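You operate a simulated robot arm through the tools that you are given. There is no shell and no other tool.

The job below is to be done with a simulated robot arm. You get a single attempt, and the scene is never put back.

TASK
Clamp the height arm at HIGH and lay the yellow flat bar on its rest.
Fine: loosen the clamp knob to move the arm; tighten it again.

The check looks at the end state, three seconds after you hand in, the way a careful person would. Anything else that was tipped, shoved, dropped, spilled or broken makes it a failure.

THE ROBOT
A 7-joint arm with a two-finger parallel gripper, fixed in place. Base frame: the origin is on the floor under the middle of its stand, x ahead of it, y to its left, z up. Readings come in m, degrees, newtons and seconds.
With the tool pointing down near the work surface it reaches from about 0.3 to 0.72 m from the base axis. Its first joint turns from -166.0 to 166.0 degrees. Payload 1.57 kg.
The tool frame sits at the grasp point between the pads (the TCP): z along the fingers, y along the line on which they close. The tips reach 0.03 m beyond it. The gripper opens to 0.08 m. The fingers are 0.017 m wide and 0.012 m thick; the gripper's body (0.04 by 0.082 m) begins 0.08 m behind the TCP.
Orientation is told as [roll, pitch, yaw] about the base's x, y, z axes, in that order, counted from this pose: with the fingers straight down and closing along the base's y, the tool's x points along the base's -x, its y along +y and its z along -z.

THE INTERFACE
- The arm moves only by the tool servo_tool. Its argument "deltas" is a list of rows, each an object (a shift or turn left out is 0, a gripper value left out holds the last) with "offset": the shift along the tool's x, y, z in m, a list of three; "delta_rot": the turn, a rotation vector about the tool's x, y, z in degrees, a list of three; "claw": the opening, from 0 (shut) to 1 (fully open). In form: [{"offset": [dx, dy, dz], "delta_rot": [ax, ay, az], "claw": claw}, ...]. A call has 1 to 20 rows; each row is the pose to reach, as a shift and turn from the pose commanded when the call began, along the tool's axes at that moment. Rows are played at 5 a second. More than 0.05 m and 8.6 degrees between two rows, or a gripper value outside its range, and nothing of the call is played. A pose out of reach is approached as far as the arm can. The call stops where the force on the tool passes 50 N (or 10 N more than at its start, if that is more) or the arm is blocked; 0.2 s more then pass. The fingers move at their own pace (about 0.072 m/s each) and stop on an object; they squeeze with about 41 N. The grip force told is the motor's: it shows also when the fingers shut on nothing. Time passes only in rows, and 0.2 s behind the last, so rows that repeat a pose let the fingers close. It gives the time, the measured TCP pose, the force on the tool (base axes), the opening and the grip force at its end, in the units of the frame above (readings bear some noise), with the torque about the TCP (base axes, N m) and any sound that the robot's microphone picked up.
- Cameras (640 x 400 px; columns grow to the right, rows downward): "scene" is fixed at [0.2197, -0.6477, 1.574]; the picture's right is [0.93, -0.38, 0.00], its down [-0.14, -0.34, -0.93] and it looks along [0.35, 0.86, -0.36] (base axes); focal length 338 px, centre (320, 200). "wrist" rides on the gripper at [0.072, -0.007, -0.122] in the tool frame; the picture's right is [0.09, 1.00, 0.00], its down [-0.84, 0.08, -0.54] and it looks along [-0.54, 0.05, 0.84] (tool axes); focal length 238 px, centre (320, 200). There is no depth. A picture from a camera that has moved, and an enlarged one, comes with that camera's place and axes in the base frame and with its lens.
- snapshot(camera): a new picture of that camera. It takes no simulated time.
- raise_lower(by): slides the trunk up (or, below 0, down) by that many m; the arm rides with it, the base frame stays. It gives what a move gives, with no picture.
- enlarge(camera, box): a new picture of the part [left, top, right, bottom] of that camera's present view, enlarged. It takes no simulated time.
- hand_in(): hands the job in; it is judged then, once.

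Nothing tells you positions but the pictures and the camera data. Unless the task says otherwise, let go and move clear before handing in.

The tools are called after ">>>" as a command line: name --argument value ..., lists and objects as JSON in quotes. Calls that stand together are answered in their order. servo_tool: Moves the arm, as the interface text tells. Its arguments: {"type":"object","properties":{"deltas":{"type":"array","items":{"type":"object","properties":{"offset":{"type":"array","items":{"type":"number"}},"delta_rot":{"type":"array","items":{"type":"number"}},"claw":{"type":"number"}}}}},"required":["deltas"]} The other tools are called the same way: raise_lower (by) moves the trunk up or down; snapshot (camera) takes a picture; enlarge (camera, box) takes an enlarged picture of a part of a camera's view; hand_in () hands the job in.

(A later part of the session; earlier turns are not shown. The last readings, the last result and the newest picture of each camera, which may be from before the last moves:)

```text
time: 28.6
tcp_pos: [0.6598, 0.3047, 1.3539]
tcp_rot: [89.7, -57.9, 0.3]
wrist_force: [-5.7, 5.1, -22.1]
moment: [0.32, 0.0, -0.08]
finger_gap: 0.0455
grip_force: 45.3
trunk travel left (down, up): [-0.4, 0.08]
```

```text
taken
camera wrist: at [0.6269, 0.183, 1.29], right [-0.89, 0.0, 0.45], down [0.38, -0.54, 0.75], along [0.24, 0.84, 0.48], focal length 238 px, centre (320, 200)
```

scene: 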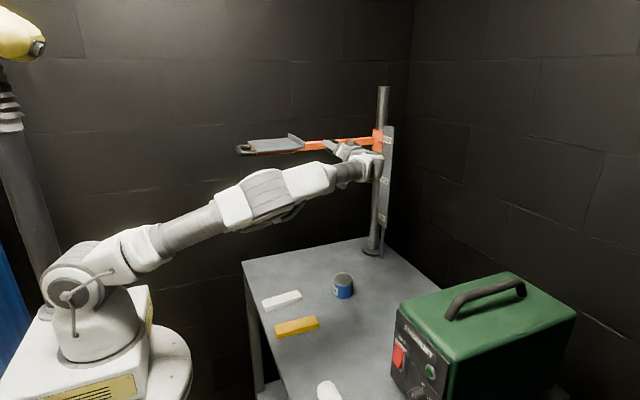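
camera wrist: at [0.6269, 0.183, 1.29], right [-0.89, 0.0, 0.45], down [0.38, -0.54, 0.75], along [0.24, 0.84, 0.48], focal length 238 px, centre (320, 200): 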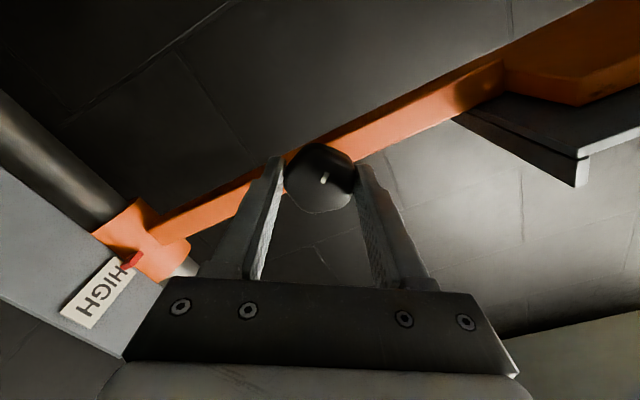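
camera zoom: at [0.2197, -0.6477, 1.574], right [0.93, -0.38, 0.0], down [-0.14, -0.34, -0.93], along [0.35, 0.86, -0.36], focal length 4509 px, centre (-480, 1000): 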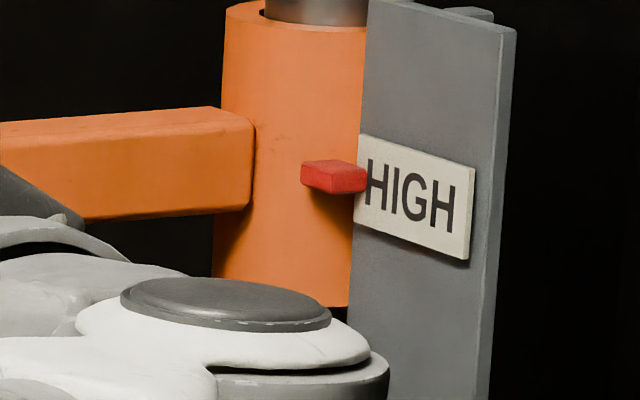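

The arm has reached its upper stop with the red pointer on the HIGH label. I will back off the extra upward push slightly and start tightening (clockwise, positive) while supporting the arm.

>>> servo_tool --deltas '[{"offset": [0.0008, -0.0005, 0]}, {"offset": [0.0013, -0.0008, 0]}, {"offset": [0.0013, -0.0008, 0], "delta_rot": [0, 0, 5]}, {"offset": [0.0013, -0.0008, 0], "delta_rot": [0, 0, 10]}, {"offset": [0.0013, -0.0008, 0], "delta_rot": [0, 0, 15]}, {"offset": [0.0013, -0.0008, 0], "delta_rot": [0, 0, 20]}, {"offset": [0.0013, -0.0008, 0], "delta_rot": [0, 0, 25]}, {"offset": [0.0013, -0.0008, 0], "delta_rot": [0, 0, 30]}, {"offset": [0.0013, -0.0008, 0], "delta_rot": [0, 0, 35]}, {"offset": [0.0013, -0.0008, 0], "delta_rot": [0, 0, 40]}, {"offset": [0.0013, -0.0008, 0], "delta_rot": [0, 0, 45]}, {"offset": [0.0013, -0.0008, 0], "delta_rot": [0, 0, 50]}, {"offset": [0.0013, -0.0008, 0], "delta_rot": [0, 0, 55]}, {"offset": [0.0013, -0.0008, 0], "delta_rot": [0, 0, 60]}, {"offset": [0.0013, -0.0008, 0], "delta_rot": [0, 0, 65]}, {"offset": [0.0013, -0.0008, 0], "delta_rot": [0, 0, 65]}]'

>>> enlarge --camera "scene" --box '[340, 110, 420, 170]'

>>> enlarge --camera "wrist" --box '[240, 100, 400, 220]'

```text
time: 32.0
tcp_pos: [0.6576, 0.3047, 1.3552]
tcp_rot: [89.9, 7.2, 0.0]
wrist_force: [-9.0, 1.8, -15.2]
moment: [-0.23, 0.02, 0.48]
finger_gap: 0.0456
grip_force: 45.4
trunk travel left (down, up): [-0.4, 0.08]
```

```text
6.67 times, centred on (380, 140) of scene
camera zoom: at [0.2197, -0.6477, 1.574], right [0.93, -0.38, 0.0], down [-0.14, -0.34, -0.93], along [0.35, 0.86, -0.36], focal length 2255 px, centre (-80, 600)
```

zoom: 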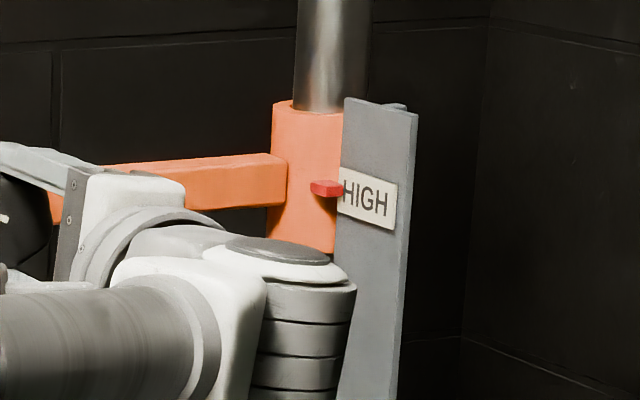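

```text
3.33 times, centred on (320, 160) of wrist
camera zoom: at [0.5871, 0.1833, 1.3575], right [0.03, 0.0, 1.0], down [0.84, -0.54, -0.03], along [0.54, 0.84, -0.02], focal length 794 px, centre (320, 333)
```

zoom: 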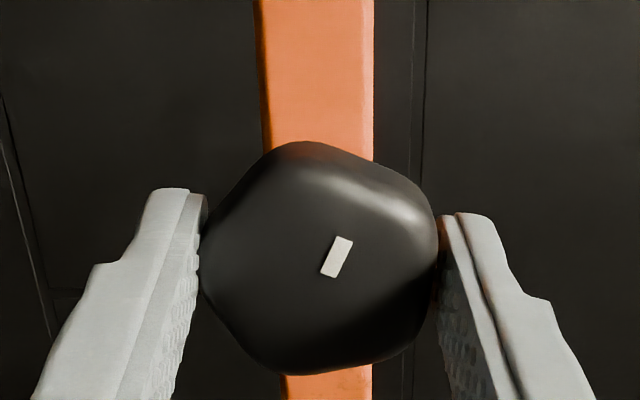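

Half of the tightening is done, the pointer is still at HIGH and the grip has not slipped. I will turn the remaining 65° back to the original mark position.

>>> servo_tool --deltas '[{"delta_rot": [0, 0, 5]}, {"delta_rot": [0, 0, 10]}, {"delta_rot": [0, 0, 15]}, {"delta_rot": [0, 0, 20]}, {"delta_rot": [0, 0, 25]}, {"delta_rot": [0, 0, 30]}, {"delta_rot": [0, 0, 35]}, {"delta_rot": [0, 0, 40]}, {"delta_rot": [0, 0, 45]}, {"delta_rot": [0, 0, 50]}, {"delta_rot": [0, 0, 55]}, {"delta_rot": [0, 0, 60]}, {"delta_rot": [0, 0, 65]}, {"delta_rot": [0, 0, 65]}]'

>>> enlarge --camera "scene" --box '[340, 110, 420, 170]'

>>> enlarge --camera "wrist" --box '[240, 100, 400, 220]'

```text
time: 35.0
tcp_pos: [0.6592, 0.3054, 1.3564]
tcp_rot: [89.7, 72.0, -0.3]
wrist_force: [-6.2, 2.8, -12.2]
moment: [-0.91, 0.01, 0.18]
finger_gap: 0.0455
grip_force: 45.1
trunk travel left (down, up): [-0.4, 0.08]
```

```text
6.67 times, centred on (380, 140) of scene
camera zoom: at [0.2197, -0.6477, 1.574], right [0.93, -0.38, 0.0], down [-0.14, -0.34, -0.93], along [0.35, 0.86, -0.36], focal length 2255 px, centre (-80, 600)
```

zoom: 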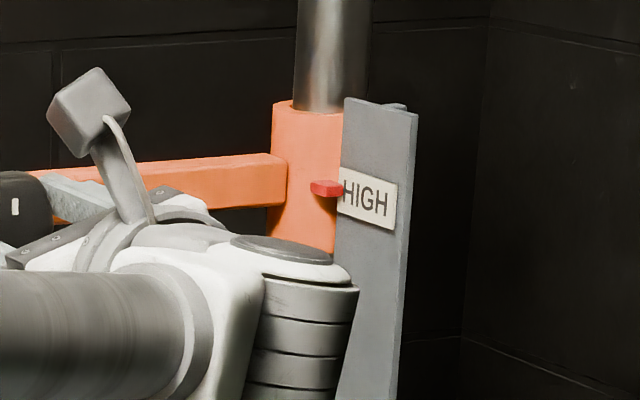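

```text
3.33 times, centred on (320, 160) of wrist
camera zoom: at [0.6312, 0.1833, 1.4222], right [0.92, 0.0, 0.39], down [0.33, -0.54, -0.77], along [0.21, 0.84, -0.5], focal length 794 px, centre (320, 333)
```

zoom: 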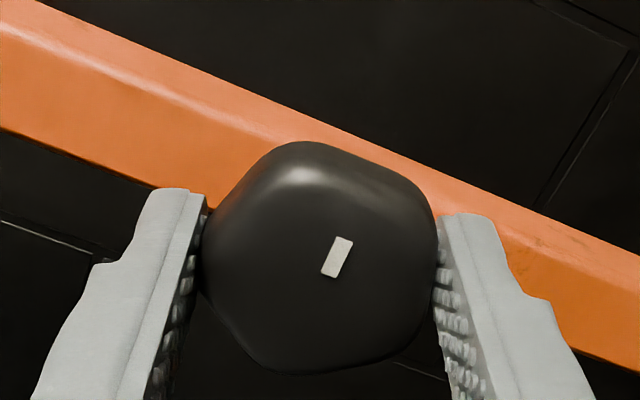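

The mark is back at its original upright position. I will feel for a little more tightening, watching the torque about the knob axis.

>>> servo_tool --deltas '[{"delta_rot": [0, 0, 3]}, {"delta_rot": [0, 0, 6]}, {"delta_rot": [0, 0, 8]}, {"delta_rot": [0, 0, 8]}]'

>>> enlarge --camera "wrist" --box '[240, 100, 400, 220]'

```text
time: 36.0
tcp_pos: [0.6591, 0.3057, 1.3579]
tcp_rot: [90.8, 79.9, 0.7]
wrist_force: [1.4, 3.9, 2.0]
moment: [-0.16, -0.92, -0.09]
finger_gap: 0.0452
grip_force: 44.7
trunk travel left (down, up): [-0.4, 0.08]
```

```text
3.33 times, centred on (320, 160) of wrist
camera zoom: at [0.6399, 0.183, 1.4273], right [0.96, 0.0, 0.26], down [0.22, -0.54, -0.81], along [0.14, 0.84, -0.52], focal length 794 px, centre (320, 333)
```

zoom: 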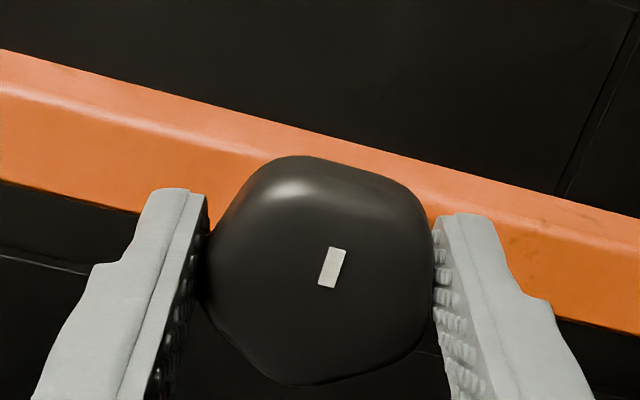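

The torque jumped to about 0.9 N·m, so the knob is at its tight end. I will release here without turning back, and check that the arm holds.

>>> servo_tool --deltas '[{"claw": 0.7}, {"claw": 1.0}, {"claw": 1.0}, {"claw": 1.0}]'

>>> enlarge --camera "scene" --box '[340, 110, 420, 170]'

>>> enlarge --camera "wrist" --box '[240, 100, 400, 220]'

```text
time: 37.0
tcp_pos: [0.6591, 0.3036, 1.3564]
tcp_rot: [90.1, 80.0, -0.1]
wrist_force: [-0.1, -0.4, 0.6]
moment: [-0.01, -0.02, 0.01]
finger_gap: 0.0801
grip_force: 0.1
trunk travel left (down, up): [-0.4, 0.08]
```

```text
6.67 times, centred on (380, 140) of scene
camera zoom: at [0.2197, -0.6477, 1.574], right [0.93, -0.38, 0.0], down [-0.14, -0.34, -0.93], along [0.35, 0.86, -0.36], focal length 2255 px, centre (-80, 600)
```

zoom: 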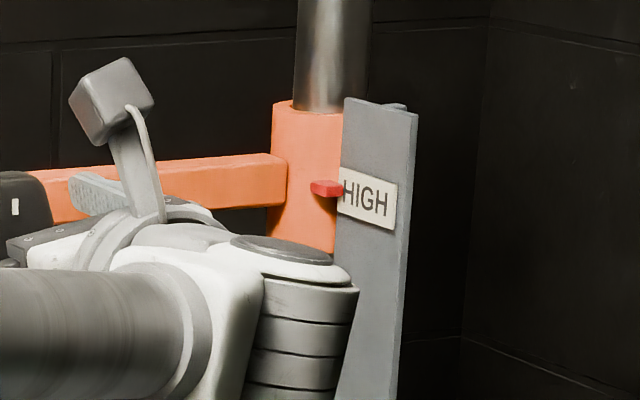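

```text
3.33 times, centred on (320, 160) of wrist
camera zoom: at [0.6401, 0.1826, 1.4257], right [0.96, 0.0, 0.26], down [0.22, -0.54, -0.81], along [0.14, 0.84, -0.52], focal length 794 px, centre (320, 333)
```

zoom: 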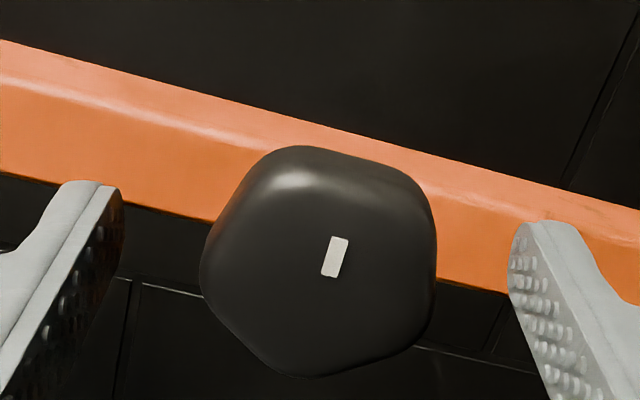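

The arm holds at HIGH with the knob tight. I will back straight off along -y and then turn the tool back upright.

>>> servo_tool --deltas '[{"offset": [0, 0, -0.02]}, {"offset": [0, 0, -0.05]}, {"offset": [0, 0, -0.09]}, {"offset": [0, 0, -0.13], "delta_rot": [0, 0, -8]}, {"offset": [0, 0, -0.16], "delta_rot": [0, 0, -16]}, {"offset": [0, 0, -0.18], "delta_rot": [0, 0, -24]}, {"offset": [0, 0, -0.18], "delta_rot": [0, 0, -32]}, {"offset": [0, 0, -0.18], "delta_rot": [0, 0, -40]}, {"offset": [0, 0, -0.18], "delta_rot": [0, 0, -48]}, {"offset": [0, 0, -0.18], "delta_rot": [0, 0, -56]}, {"offset": [0, 0, -0.18], "delta_rot": [0, 0, -64]}, {"offset": [0, 0, -0.18], "delta_rot": [0, 0, -72]}, {"offset": [0, 0, -0.18], "delta_rot": [0, 0, -80]}, {"offset": [0, 0, -0.18], "delta_rot": [0, 0, -80]}]'

>>> snapshot --camera "scene"

>>> snapshot --camera "wrist"

```text
time: 40.0
tcp_pos: [0.659, 0.1253, 1.357]
tcp_rot: [90.0, -0.1, -0.1]
wrist_force: [-0.1, 0.0, 0.0]
moment: [-0.03, -0.01, 0.05]
finger_gap: 0.0801
grip_force: 0.0
trunk travel left (down, up): [-0.4, 0.08]
```

```text
taken
```

scene: 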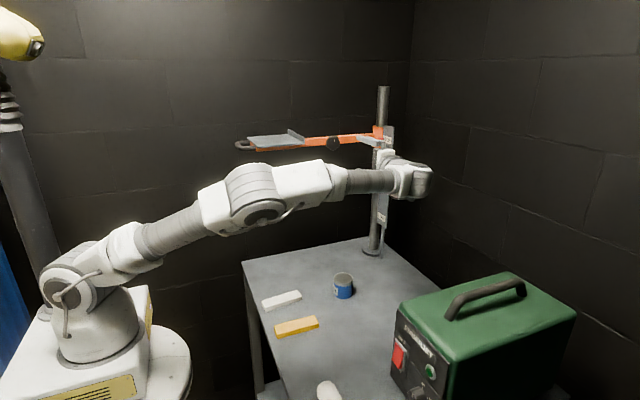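

```text
taken
camera wrist: at [0.5872, 0.0025, 1.3491], right [-0.09, 0.0, 1.0], down [0.84, -0.54, 0.08], along [0.54, 0.84, 0.05], focal length 238 px, centre (320, 200)
```

wrist: 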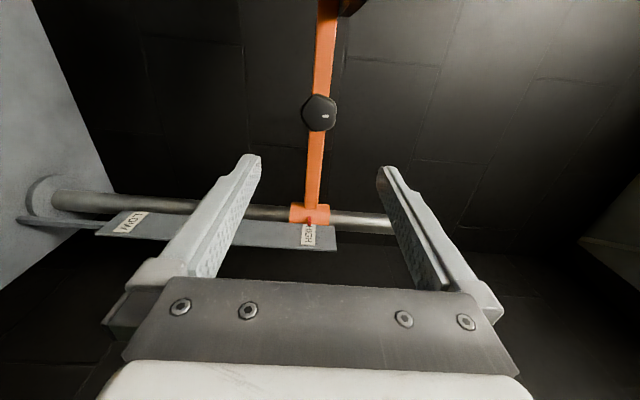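

The arm stays at HIGH and I am clear of it. Next I will swing the tool down and move above the yellow bar at about (0.44, 0.064).

>>> servo_tool --deltas '[{"offset": [0.018, -0.01, -0.005], "delta_rot": [7.5, 0, 0]}, {"offset": [0.036, -0.02, -0.01], "delta_rot": [15, 0, 0]}, {"offset": [0.055, -0.03, -0.015], "delta_rot": [22.5, 0, 0]}, {"offset": [0.073, -0.05, -0.02], "delta_rot": [30, 0, 0]}, {"offset": [0.091, -0.07, -0.026], "delta_rot": [37.5, 0, 0]}, {"offset": [0.11, -0.09, -0.031], "delta_rot": [45, 0, 0]}, {"offset": [0.128, -0.11, -0.036], "delta_rot": [52.5, 0, 0]}, {"offset": [0.146, -0.13, -0.041], "delta_rot": [60, 0, 0]}, {"offset": [0.164, -0.15, -0.046], "delta_rot": [67.5, 0, 0]}, {"offset": [0.183, -0.17, -0.052], "delta_rot": [75, 0, 0]}, {"offset": [0.201, -0.19, -0.057], "delta_rot": [82.5, 0, 0]}, {"offset": [0.219, -0.207, -0.062], "delta_rot": [90, 0, 0]}, {"offset": [0.219, -0.207, -0.062], "delta_rot": [90, 0, 0]}]'

>>> snapshot --camera "scene"

>>> snapshot --camera "wrist"

```text
time: 42.8
tcp_pos: [0.4408, 0.0643, 1.1494]
tcp_rot: [0.0, 0.0, -0.1]
wrist_force: [0.0, -0.3, 0.7]
moment: [0.03, -0.03, -0.03]
finger_gap: 0.08
grip_force: 0.1
trunk travel left (down, up): [-0.4, 0.08]
```

```text
taken
```

scene: 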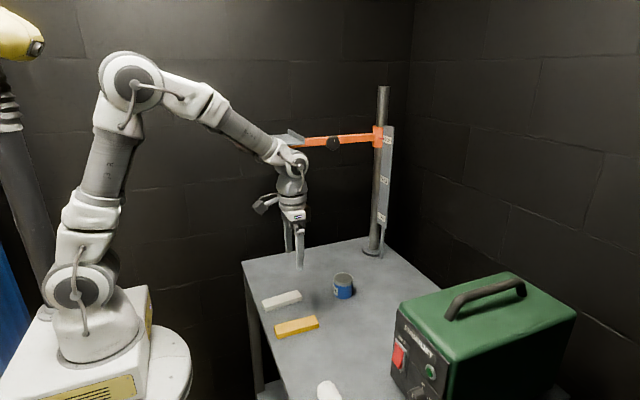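

```text
taken
camera wrist: at [0.3688, 0.0576, 1.2709], right [-0.09, 1.0, 0.0], down [0.84, 0.08, 0.54], along [0.54, 0.05, -0.84], focal length 238 px, centre (320, 200)
```

wrist: 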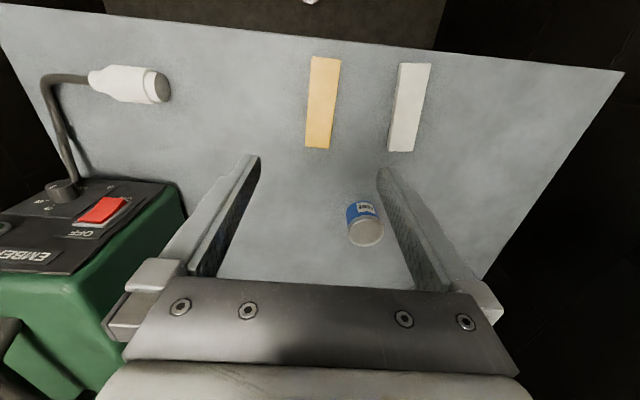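

The yellow bar lies along x from about 0.380 to 0.506, centred on (0.4435, 0.067). I will descend over its middle with the fingers open, to a safe height first.

>>> servo_tool --deltas '[{"offset": [-0.0027, 0.0027, 0.03]}, {"offset": [-0.0027, 0.0027, 0.07]}, {"offset": [-0.0027, 0.0027, 0.11]}, {"offset": [-0.0027, 0.0027, 0.15]}, {"offset": [-0.0027, 0.0027, 0.18]}, {"offset": [-0.0027, 0.0027, 0.189]}, {"offset": [-0.0027, 0.0027, 0.189]}]'

>>> snapshot --camera "wrist"

>>> enlarge --camera "scene" --box '[250, 270, 350, 350]'

```text
time: 44.4
tcp_pos: [0.4457, 0.0652, 0.9601]
tcp_rot: [-0.1, 0.0, -0.1]
wrist_force: [0.5, 0.2, 0.0]
moment: [-0.06, 0.0, 0.02]
finger_gap: 0.0801
grip_force: 0.0
trunk travel left (down, up): [-0.4, 0.08]
```

```text
taken
camera wrist: at [0.3734, 0.0589, 1.0825], right [-0.09, 1.0, 0.0], down [0.84, 0.08, 0.54], along [0.54, 0.05, -0.84], focal length 238 px, centre (320, 200)
```

wrist: 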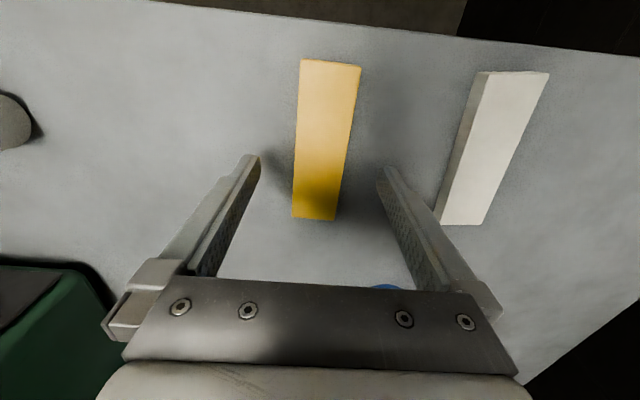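

```text
5.00 times, centred on (300, 310) of scene
camera zoom: at [0.2197, -0.6477, 1.574], right [0.93, -0.38, 0.0], down [-0.14, -0.34, -0.93], along [0.35, 0.86, -0.36], focal length 1691 px, centre (420, -350)
```

zoom: 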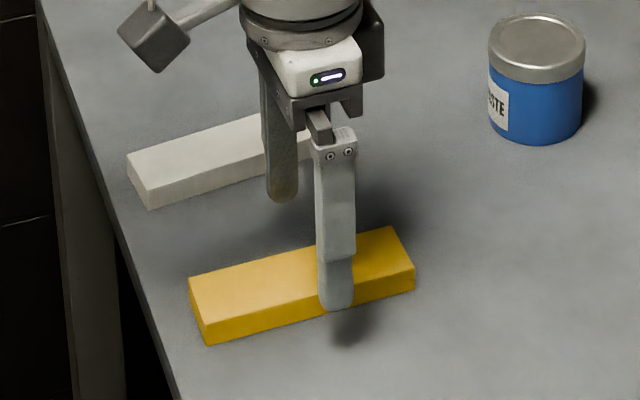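

The bar's top is at about z 0.908 and its thickness about 13–15 mm, so the table is near 0.894. I will go down in small steps with the tips beside the bar, watching for table contact.

>>> servo_tool --deltas '[{"offset": [0.0, 0.001, 0.01]}, {"offset": [0.0, 0.001, 0.02]}, {"offset": [0.0, 0.001, 0.028]}, {"offset": [0.0, 0.001, 0.032]}, {"offset": [0.0, 0.001, 0.032]}]'

>>> enlarge --camera "scene" --box '[250, 270, 350, 350]'

>>> snapshot --camera "wrist"

```text
time: 45.6
tcp_pos: [0.4445, 0.0657, 0.9303]
tcp_rot: [0.0, -0.1, -0.1]
wrist_force: [-4.9, -2.0, 32.6]
moment: [-0.57, 0.42, -0.09]
finger_gap: 0.0802
grip_force: 0.0
trunk travel left (down, up): [-0.4, 0.08]
```

```text
5.00 times, centred on (300, 310) of scene
camera zoom: at [0.2197, -0.6477, 1.574], right [0.93, -0.38, 0.0], down [-0.14, -0.34, -0.93], along [0.35, 0.86, -0.36], focal length 1691 px, centre (420, -350)
```

zoom: 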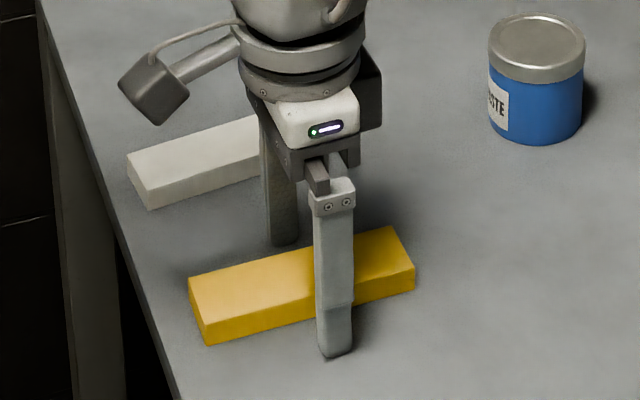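

```text
taken
camera wrist: at [0.3718, 0.0592, 1.0516], right [-0.09, 1.0, 0.0], down [0.83, 0.08, 0.55], along [0.54, 0.05, -0.84], focal length 238 px, centre (320, 200)
```

wrist: 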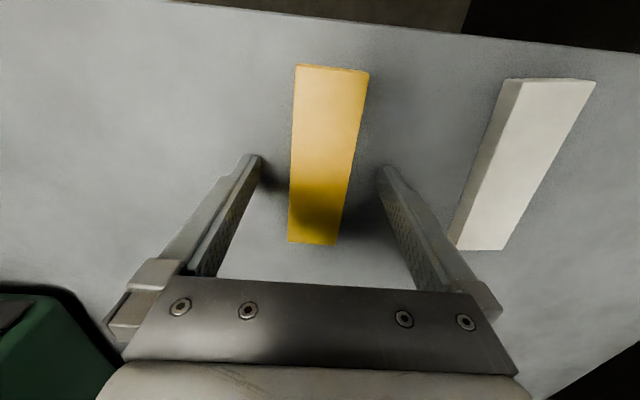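

The tips touched the table at TCP z 0.930, so the table is at z 0.900. I will rise 5 mm to free the tips, then close on the bar.

>>> servo_tool --deltas '[{"offset": [0.0, 0.0, -0.003]}, {"offset": [0.0, 0.0, -0.005]}, {"offset": [0.0, 0.0, -0.005]}]'

>>> enlarge --camera "wrist" --box '[240, 40, 420, 260]'

```text
time: 46.4
tcp_pos: [0.4431, 0.0665, 0.9315]
tcp_rot: [0.1, 0.1, 0.0]
wrist_force: [-0.2, 0.4, -0.3]
moment: [-0.01, -0.02, -0.02]
finger_gap: 0.0798
grip_force: 0.1
trunk travel left (down, up): [-0.4, 0.08]
```

```text
1.82 times, centred on (330, 150) of wrist
camera zoom: at [0.3713, 0.06, 1.0527], right [-0.09, 1.0, 0.0], down [0.84, 0.08, 0.54], along [0.54, 0.05, -0.84], focal length 433 px, centre (302, 291)
```

zoom: 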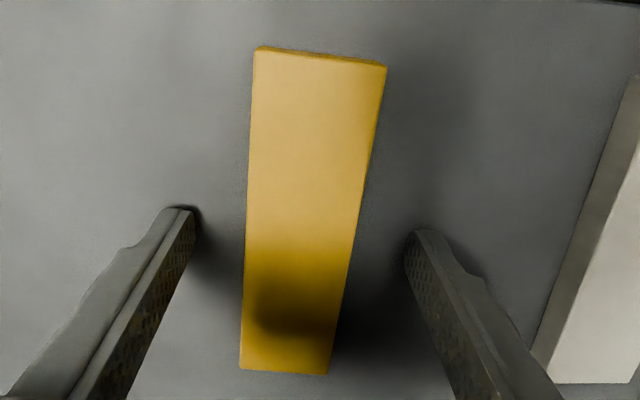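

The tips are just off the table and on both sides of the bar. I will rise 2 mm more and close the gripper.

>>> servo_tool --deltas '[{"offset": [0.0, 0.0, -0.002]}, {"offset": [0.0, 0.0, -0.002], "claw": 0.6}, {"offset": [0.0, 0.0, -0.002], "claw": 0.52}, {"offset": [0.0, 0.0, -0.002], "claw": 0.3}, {"offset": [0.0, 0.0, -0.002], "claw": 0.0}, {"offset": [0.0, 0.0, -0.002], "claw": 0.0}, {"offset": [0.0, 0.0, -0.002], "claw": 0.0}]'

>>> snapshot --camera "wrist"

>>> enlarge --camera "scene" --box '[250, 270, 350, 350]'

```text
time: 48.0
tcp_pos: [0.4434, 0.0665, 0.9343]
tcp_rot: [0.0, 0.0, 0.0]
wrist_force: [-0.8, 0.6, 0.7]
moment: [-0.02, 0.12, -0.03]
finger_gap: 0.0374
grip_force: 41.1
trunk travel left (down, up): [-0.4, 0.08]
```

```text
taken
camera wrist: at [0.3715, 0.0597, 1.0565], right [-0.09, 1.0, 0.0], down [0.84, 0.08, 0.54], along [0.54, 0.05, -0.84], focal length 238 px, centre (320, 200)
```

wrist: 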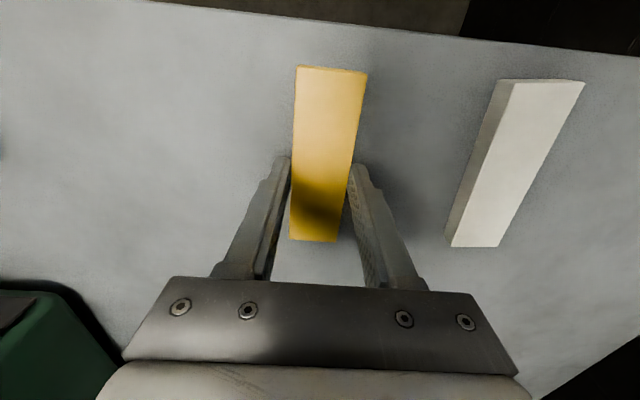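

```text
5.00 times, centred on (300, 310) of scene
camera zoom: at [0.2197, -0.6477, 1.574], right [0.93, -0.38, 0.0], down [-0.14, -0.34, -0.93], along [0.35, 0.86, -0.36], focal length 1691 px, centre (420, -350)
```

zoom: 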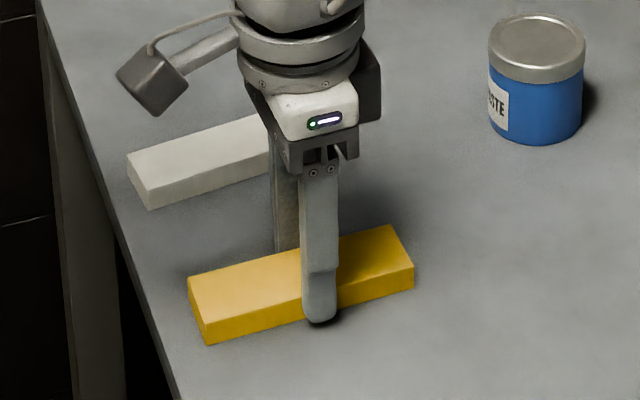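

The bar is gripped (0.0374 m wide). I will lift it slightly to check the hold.

>>> servo_tool --deltas '[{"offset": [0.0, 0.0, -0.005]}, {"offset": [0.0, 0.0, -0.015]}, {"offset": [0.0, 0.0, -0.03]}, {"offset": [0.0, 0.0, -0.05]}, {"offset": [0.0, 0.0, -0.05]}]'

>>> snapshot --camera "wrist"

>>> enlarge --camera "scene" --box '[240, 250, 360, 350]'

```text
time: 49.2
tcp_pos: [0.4433, 0.0667, 0.9855]
tcp_rot: [0.0, 0.0, 0.0]
wrist_force: [-0.4, -0.4, -1.5]
moment: [0.0, 0.0, 0.0]
finger_gap: 0.0375
grip_force: 41.2
trunk travel left (down, up): [-0.4, 0.08]
```

```text
taken
camera wrist: at [0.3708, 0.0597, 1.1073], right [-0.09, 1.0, 0.0], down [0.84, 0.08, 0.54], along [0.54, 0.05, -0.84], focal length 238 px, centre (320, 200)
```

wrist: 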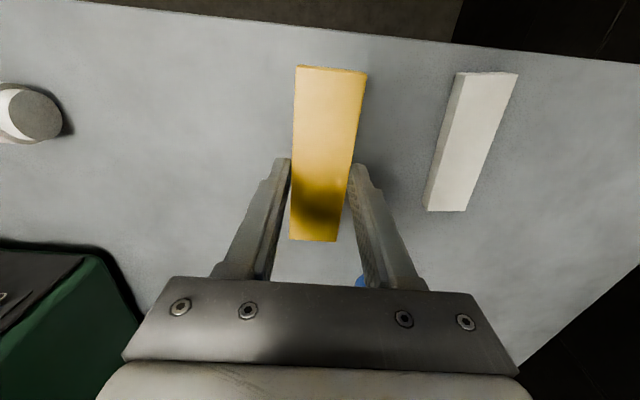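

```text
4.00 times, centred on (300, 300) of scene
camera zoom: at [0.2197, -0.6477, 1.574], right [0.93, -0.38, 0.0], down [-0.14, -0.34, -0.93], along [0.35, 0.86, -0.36], focal length 1353 px, centre (400, -200)
```

zoom: 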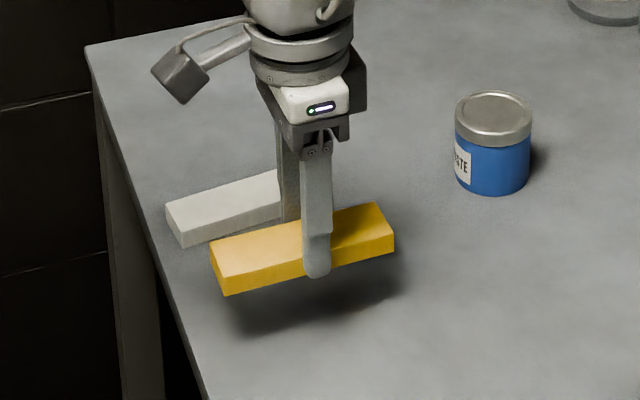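

The hold is firm and the bar hangs level. I will raise the trunk for reach and then lift well above the rest, staying at y 0.067, clear of the plate.

>>> raise_lower --by 0.08

>>> servo_tool --deltas '[{"offset": [0.0, -0.002, -0.03]}, {"offset": [0.0, -0.005, -0.06]}, {"offset": [0.0, -0.01, -0.09]}, {"offset": [0.0, -0.015, -0.12]}, {"offset": [0.0, -0.02, -0.15]}, {"offset": [0.0, -0.02, -0.18]}, {"offset": [0.0, -0.02, -0.21]}, {"offset": [0.0, -0.02, -0.24]}, {"offset": [0.0, -0.02, -0.27]}, {"offset": [0.0, -0.02, -0.3]}, {"offset": [0.0, -0.02, -0.33]}, {"offset": [0.0, -0.02, -0.36]}, {"offset": [0.0, -0.02, -0.39]}, {"offset": [0.0, -0.02, -0.42]}, {"offset": [0.0, -0.02, -0.42]}]'

>>> snapshot --camera "wrist"

>>> snapshot --camera "scene"

```text
time: 50.4
tcp_pos: [0.4435, 0.0664, 1.0646]
tcp_rot: [0.0, 0.0, 0.1]
wrist_force: [-0.2, 0.2, -1.4]
moment: [-0.02, 0.0, -0.02]
finger_gap: 0.0375
grip_force: 41.2
trunk travel left (down, up): [-0.48, 0.0]
```

```text
time: 53.6
tcp_pos: [0.4434, 0.0461, 1.4835]
tcp_rot: [0.0, 0.1, 0.0]
wrist_force: [-0.7, -0.5, -2.2]
moment: [0.03, -0.02, -0.03]
finger_gap: 0.0374
grip_force: 40.9
trunk travel left (down, up): [-0.48, 0.0]
```

```text
taken
camera wrist: at [0.3709, 0.04, 1.6063], right [-0.09, 1.0, 0.0], down [0.84, 0.08, 0.54], along [0.54, 0.05, -0.84], focal length 238 px, centre (320, 200)
```

wrist: 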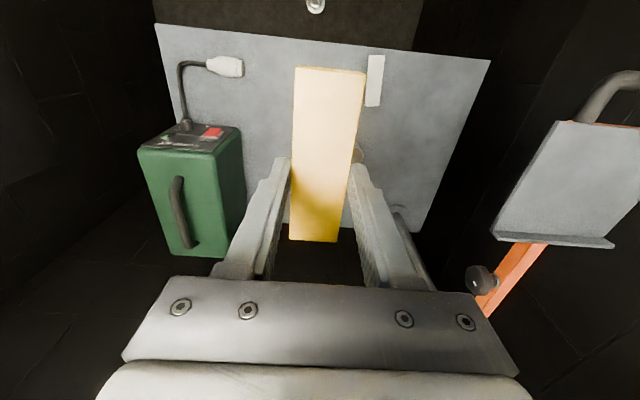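

```text
taken
```

scene: 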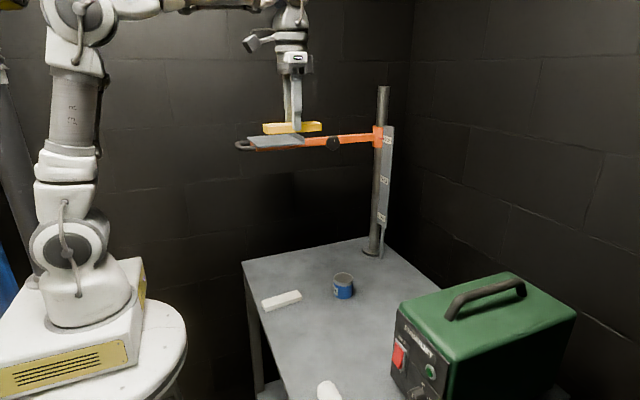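

The bar is above plate height and the rest plate is on the right of the wrist view, at about z 1.372. I will shift a little in +y, still high, to measure the plate edges better.

>>> servo_tool --deltas '[{"offset": [0.0, 0.03, 0.0]}, {"offset": [0.0, 0.06, 0.0]}, {"offset": [0.0, 0.09, 0.0]}, {"offset": [0.0, 0.09, 0.0]}]'

>>> snapshot --camera "wrist"

>>> enlarge --camera "wrist" --box '[380, 60, 640, 260]'

>>> enlarge --camera "scene" --box '[220, 90, 380, 190]'

```text
time: 54.6
tcp_pos: [0.443, 0.1375, 1.4821]
tcp_rot: [0.0, -0.1, -0.1]
wrist_force: [0.2, 0.5, -1.7]
moment: [0.02, 0.01, 0.02]
finger_gap: 0.0374
grip_force: 41.1
trunk travel left (down, up): [-0.48, 0.0]
```

```text
taken
camera wrist: at [0.3712, 0.131, 1.6047], right [-0.09, 1.0, 0.0], down [0.84, 0.08, 0.54], along [0.54, 0.05, -0.84], focal length 238 px, centre (320, 200)
```

wrist: 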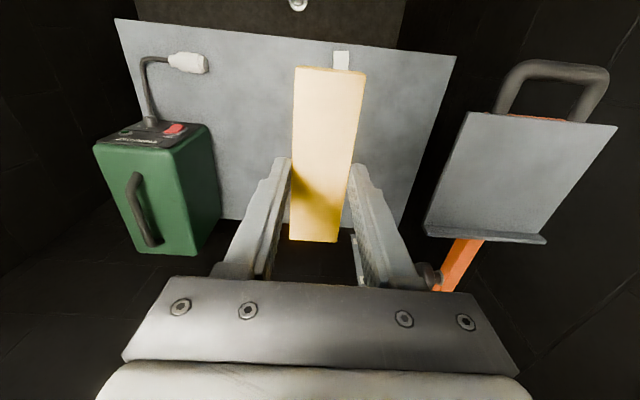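

```text
2.00 times, centred on (510, 160) of wrist
camera zoom: at [0.3712, 0.131, 1.6047], right [-0.09, 1.0, 0.0], down [0.84, 0.08, 0.54], along [0.54, 0.05, -0.84], focal length 477 px, centre (-60, 280)
```

zoom: 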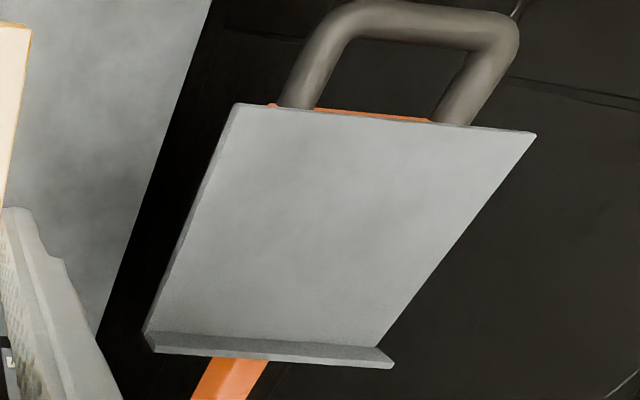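

```text
4.00 times, centred on (300, 140) of scene
camera zoom: at [0.2197, -0.6477, 1.574], right [0.93, -0.38, 0.0], down [-0.14, -0.34, -0.93], along [0.35, 0.86, -0.36], focal length 1353 px, centre (400, 440)
```

zoom: 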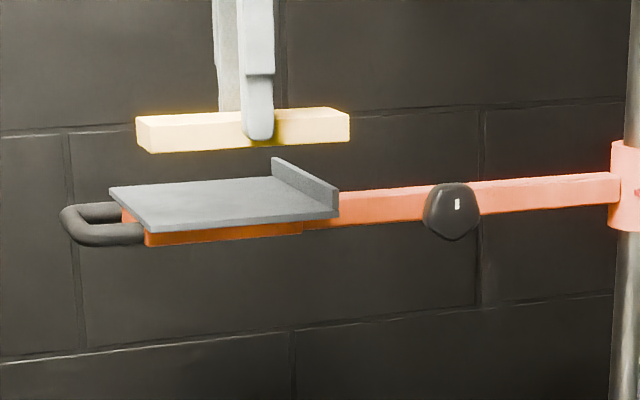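

The plate top is at z 1.372, with x from 0.4105 to 0.547 (inside the lip) and y from 0.275 to 0.425. The bar (about 0.122 × 0.0375) fits lengthwise along x, so I will move it high over the plate centre, about (0.479, 0.351).

>>> servo_tool --deltas '[{"offset": [-0.005, 0.03, 0.0], "delta_rot": [0, 0, 0]}, {"offset": [-0.01, 0.06, 0.0]}, {"offset": [-0.015, 0.09, 0.0]}, {"offset": [-0.02, 0.12, 0.003]}, {"offset": [-0.025, 0.15, 0.006]}, {"offset": [-0.03, 0.18, 0.009]}, {"offset": [-0.036, 0.205, 0.012]}, {"offset": [-0.036, 0.2135, 0.012], "delta_rot": [0, 0, -1.5]}, {"offset": [-0.036, 0.2135, 0.012], "delta_rot": [0, 0, -1.5]}]'

>>> snapshot --camera "wrist"

>>> enlarge --camera "scene" --box '[220, 90, 380, 190]'

>>> snapshot --camera "scene"

```text
time: 56.6
tcp_pos: [0.4765, 0.3514, 1.4731]
tcp_rot: [0.0, 0.0, 1.4]
wrist_force: [0.4, -0.9, -2.8]
moment: [0.0, -0.02, 0.01]
finger_gap: 0.0375
grip_force: 40.9
trunk travel left (down, up): [-0.48, 0.0]
```

```text
taken
camera wrist: at [0.4057, 0.3432, 1.5946], right [-0.12, 0.99, 0.0], down [0.83, 0.1, 0.54], along [0.54, 0.06, -0.84], focal length 238 px, centre (320, 200)
```

wrist: 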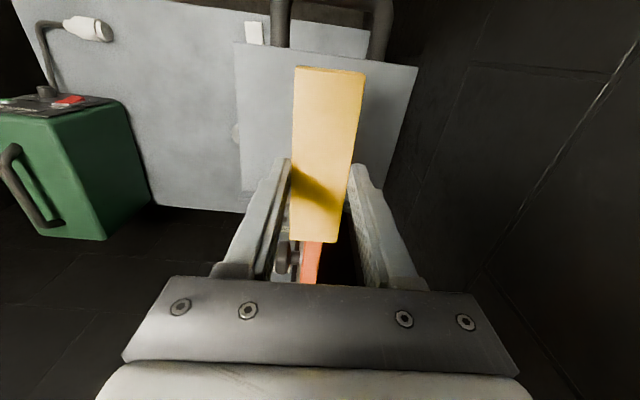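

```text
4.00 times, centred on (300, 140) of scene
camera zoom: at [0.2197, -0.6477, 1.574], right [0.93, -0.38, 0.0], down [-0.14, -0.34, -0.93], along [0.35, 0.86, -0.36], focal length 1353 px, centre (400, 440)
```

zoom: 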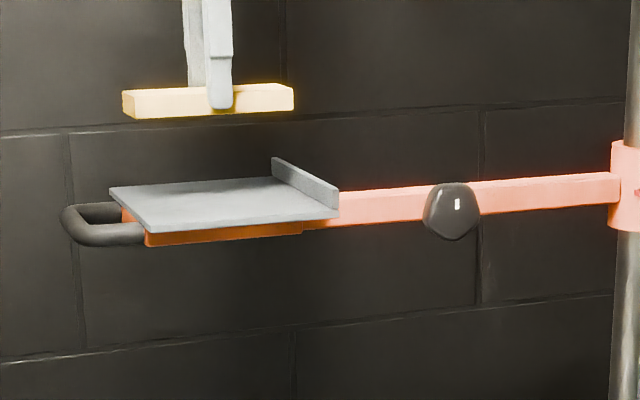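

```text
taken
```

scene: 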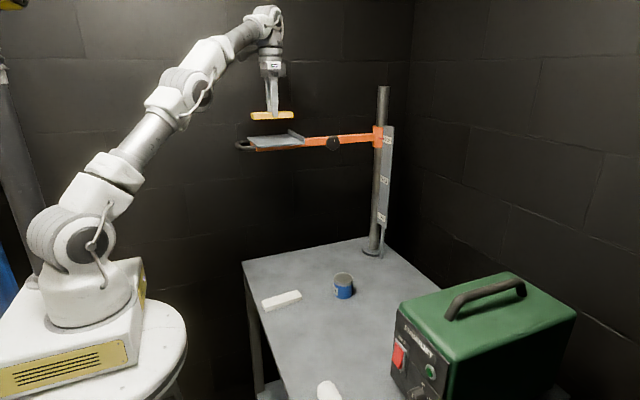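

The bar is above the plate and aligned, with about 7 mm margin at each end after a 2 mm shift. I will descend to a few millimetres above the plate and check.

>>> servo_tool --deltas '[{"offset": [-0.002, -0.001, 0.01]}, {"offset": [-0.002, -0.001, 0.02]}, {"offset": [-0.002, -0.001, 0.03]}, {"offset": [-0.002, -0.001, 0.04]}, {"offset": [-0.002, -0.001, 0.05]}, {"offset": [-0.002, -0.001, 0.056]}, {"offset": [-0.002, -0.001, 0.056]}]'

>>> snapshot --camera "wrist"

>>> enlarge --camera "scene" --box '[230, 110, 330, 170]'

```text
time: 58.2
tcp_pos: [0.4817, 0.3505, 1.4172]
tcp_rot: [0.0, 0.1, 1.5]
wrist_force: [0.1, -0.3, -2.2]
moment: [0.02, -0.01, -0.04]
finger_gap: 0.0374
grip_force: 41.0
trunk travel left (down, up): [-0.48, 0.0]
```

```text
taken
camera wrist: at [0.41, 0.3413, 1.539], right [-0.12, 0.99, 0.0], down [0.83, 0.1, 0.54], along [0.54, 0.06, -0.84], focal length 238 px, centre (320, 200)
```

wrist: 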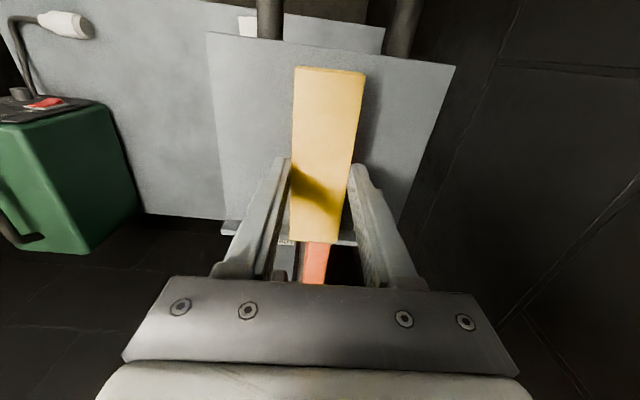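

```text
6.40 times, centred on (280, 140) of scene
camera zoom: at [0.2197, -0.6477, 1.574], right [0.93, -0.38, 0.0], down [-0.14, -0.34, -0.93], along [0.35, 0.86, -0.36], focal length 2164 px, centre (576, 584)
```

zoom: 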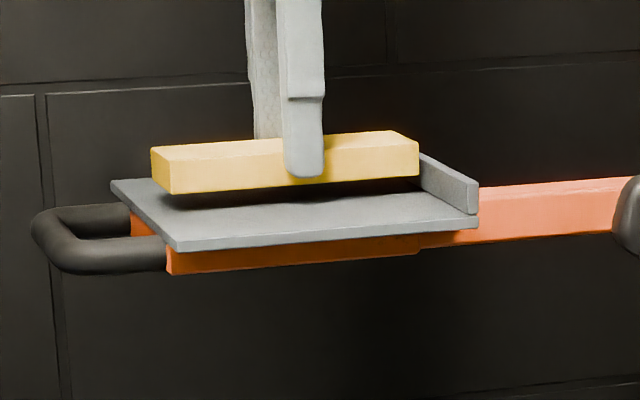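

The bar is about 1 cm above the plate, inside the lip and level. I will lower it gently in small steps, watching the vertical force.

>>> servo_tool --deltas '[{"offset": [0.0, 0.0, 0.002]}, {"offset": [0.0, 0.0, 0.004]}, {"offset": [0.0, 0.0, 0.006]}, {"offset": [0.0, 0.0, 0.007]}, {"offset": [0.0, 0.0, 0.007]}]'

>>> enlarge --camera "scene" --box '[230, 110, 330, 170]'

>>> enlarge --camera "wrist" --box '[190, 20, 470, 270]'

```text
time: 59.4
tcp_pos: [0.4825, 0.3482, 1.4092]
tcp_rot: [0.0, 0.1, 1.5]
wrist_force: [0.5, -0.4, -1.5]
moment: [0.01, 0.0, -0.02]
finger_gap: 0.037
grip_force: 41.0
trunk travel left (down, up): [-0.48, 0.0]
```

```text
6.40 times, centred on (280, 140) of scene
camera zoom: at [0.2197, -0.6477, 1.574], right [0.93, -0.38, 0.0], down [-0.14, -0.34, -0.93], along [0.35, 0.86, -0.36], focal length 2164 px, centre (576, 584)
```

zoom: 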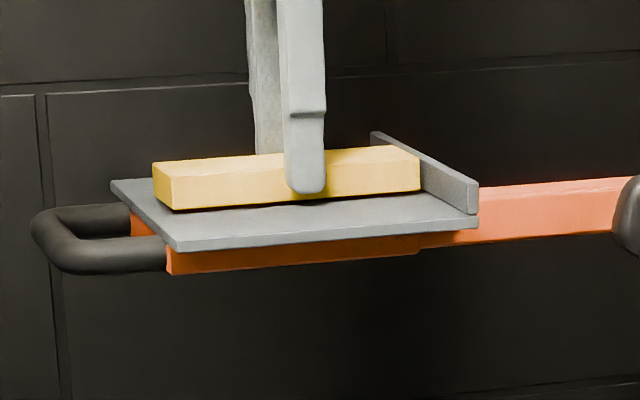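

```text
1.60 times, centred on (330, 145) of wrist
camera zoom: at [0.41, 0.3404, 1.5319], right [-0.12, 0.99, 0.0], down [0.83, 0.1, 0.54], along [0.54, 0.06, -0.84], focal length 381 px, centre (304, 288)
```

zoom: 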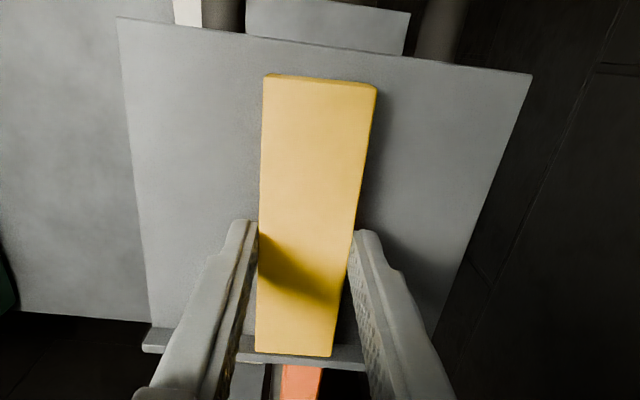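

There is about 3 mm of gap left, with 9 mm to the lip and about 9 mm to the near edge. I will lower in 1 mm steps until contact.

>>> servo_tool --deltas '[{"offset": [0.0, 0.0, 0.001]}, {"offset": [0.0, 0.0, 0.002]}, {"offset": [0.0, 0.0, 0.002]}]'

>>> enlarge --camera "scene" --box '[230, 110, 330, 170]'

```text
time: 60.2
tcp_pos: [0.4814, 0.3492, 1.4084]
tcp_rot: [0.1, -0.1, 1.5]
wrist_force: [-0.1, -0.2, -1.3]
moment: [0.0, 0.01, -0.01]
finger_gap: 0.0374
grip_force: 41.1
trunk travel left (down, up): [-0.48, 0.0]
```

```text
6.40 times, centred on (280, 140) of scene
camera zoom: at [0.2197, -0.6477, 1.574], right [0.93, -0.38, 0.0], down [-0.14, -0.34, -0.93], along [0.35, 0.86, -0.36], focal length 2164 px, centre (576, 584)
```

zoom: 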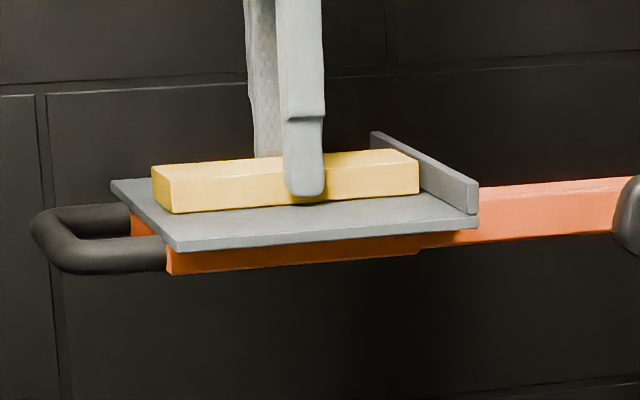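

Almost touching, and the force is unchanged so far. I will go another 1.5 mm down.

>>> servo_tool --deltas '[{"offset": [0.0, 0.0, 0.0008]}, {"offset": [0.0, 0.0, 0.0015]}, {"offset": [0.0, 0.0, 0.0015]}]'

>>> enlarge --camera "scene" --box '[230, 110, 330, 170]'

```text
time: 61.0
tcp_pos: [0.481, 0.3488, 1.4082]
tcp_rot: [0.1, -0.1, 1.5]
wrist_force: [3.8, 0.7, 10.9]
moment: [-0.15, 0.56, 0.0]
finger_gap: 0.0372
grip_force: 41.1
trunk travel left (down, up): [-0.48, 0.0]
```

```text
6.40 times, centred on (280, 140) of scene
camera zoom: at [0.2197, -0.6477, 1.574], right [0.93, -0.38, 0.0], down [-0.14, -0.34, -0.93], along [0.35, 0.86, -0.36], focal length 2164 px, centre (576, 584)
```

zoom: 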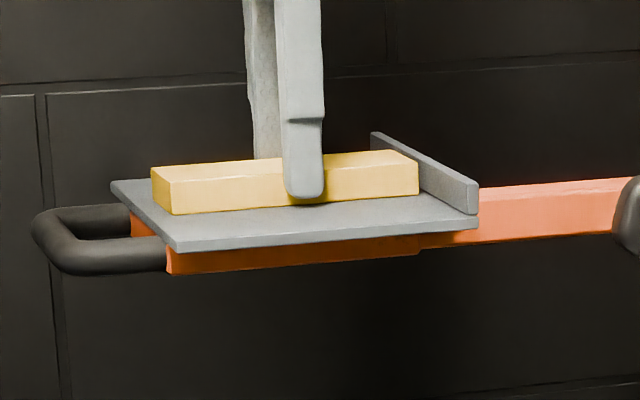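

The bar is on the plate (about 11 N contact). I will relieve the pressure by 1 mm and open the fingers gently.

>>> servo_tool --deltas '[{"offset": [0.0, 0.0, -0.001]}, {"offset": [0.0, 0.0, -0.001]}, {"offset": [0.0, 0.0, -0.001], "claw": 0.5}, {"offset": [0.0, 0.0, -0.001], "claw": 0.55}, {"offset": [0.0, 0.0, -0.001], "claw": 0.7}, {"offset": [0.0, 0.0, -0.001], "claw": 0.8}, {"offset": [0.0, 0.0, -0.001], "claw": 0.8}]'

>>> enlarge --camera "scene" --box '[230, 110, 330, 170]'

>>> snapshot --camera "wrist"

```text
time: 62.6
tcp_pos: [0.4815, 0.3483, 1.4076]
tcp_rot: [0.0, 0.1, 1.5]
wrist_force: [-0.5, 0.3, 0.6]
moment: [0.0, 0.01, -0.05]
finger_gap: 0.0642
grip_force: 0.1
trunk travel left (down, up): [-0.48, 0.0]
```

```text
6.40 times, centred on (280, 140) of scene
camera zoom: at [0.2197, -0.6477, 1.574], right [0.93, -0.38, 0.0], down [-0.14, -0.34, -0.93], along [0.35, 0.86, -0.36], focal length 2164 px, centre (576, 584)
```

zoom: 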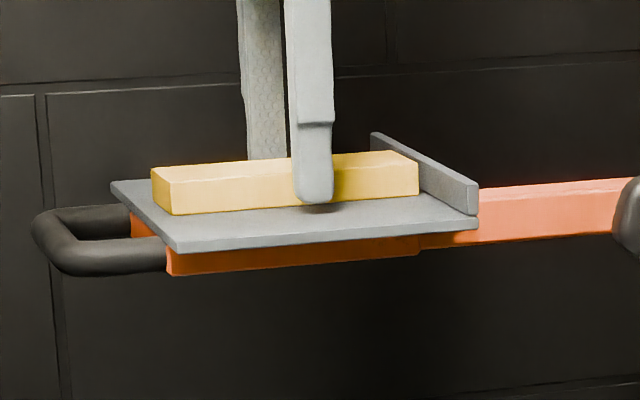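

```text
taken
camera wrist: at [0.4097, 0.3407, 1.5296], right [-0.12, 0.99, 0.0], down [0.83, 0.1, 0.54], along [0.54, 0.06, -0.84], focal length 238 px, centre (320, 200)
```

wrist: 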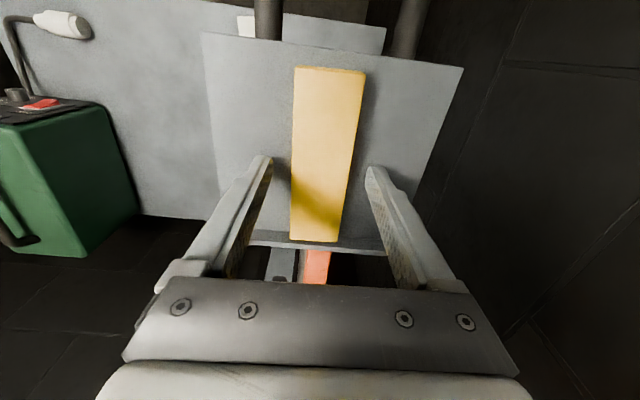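

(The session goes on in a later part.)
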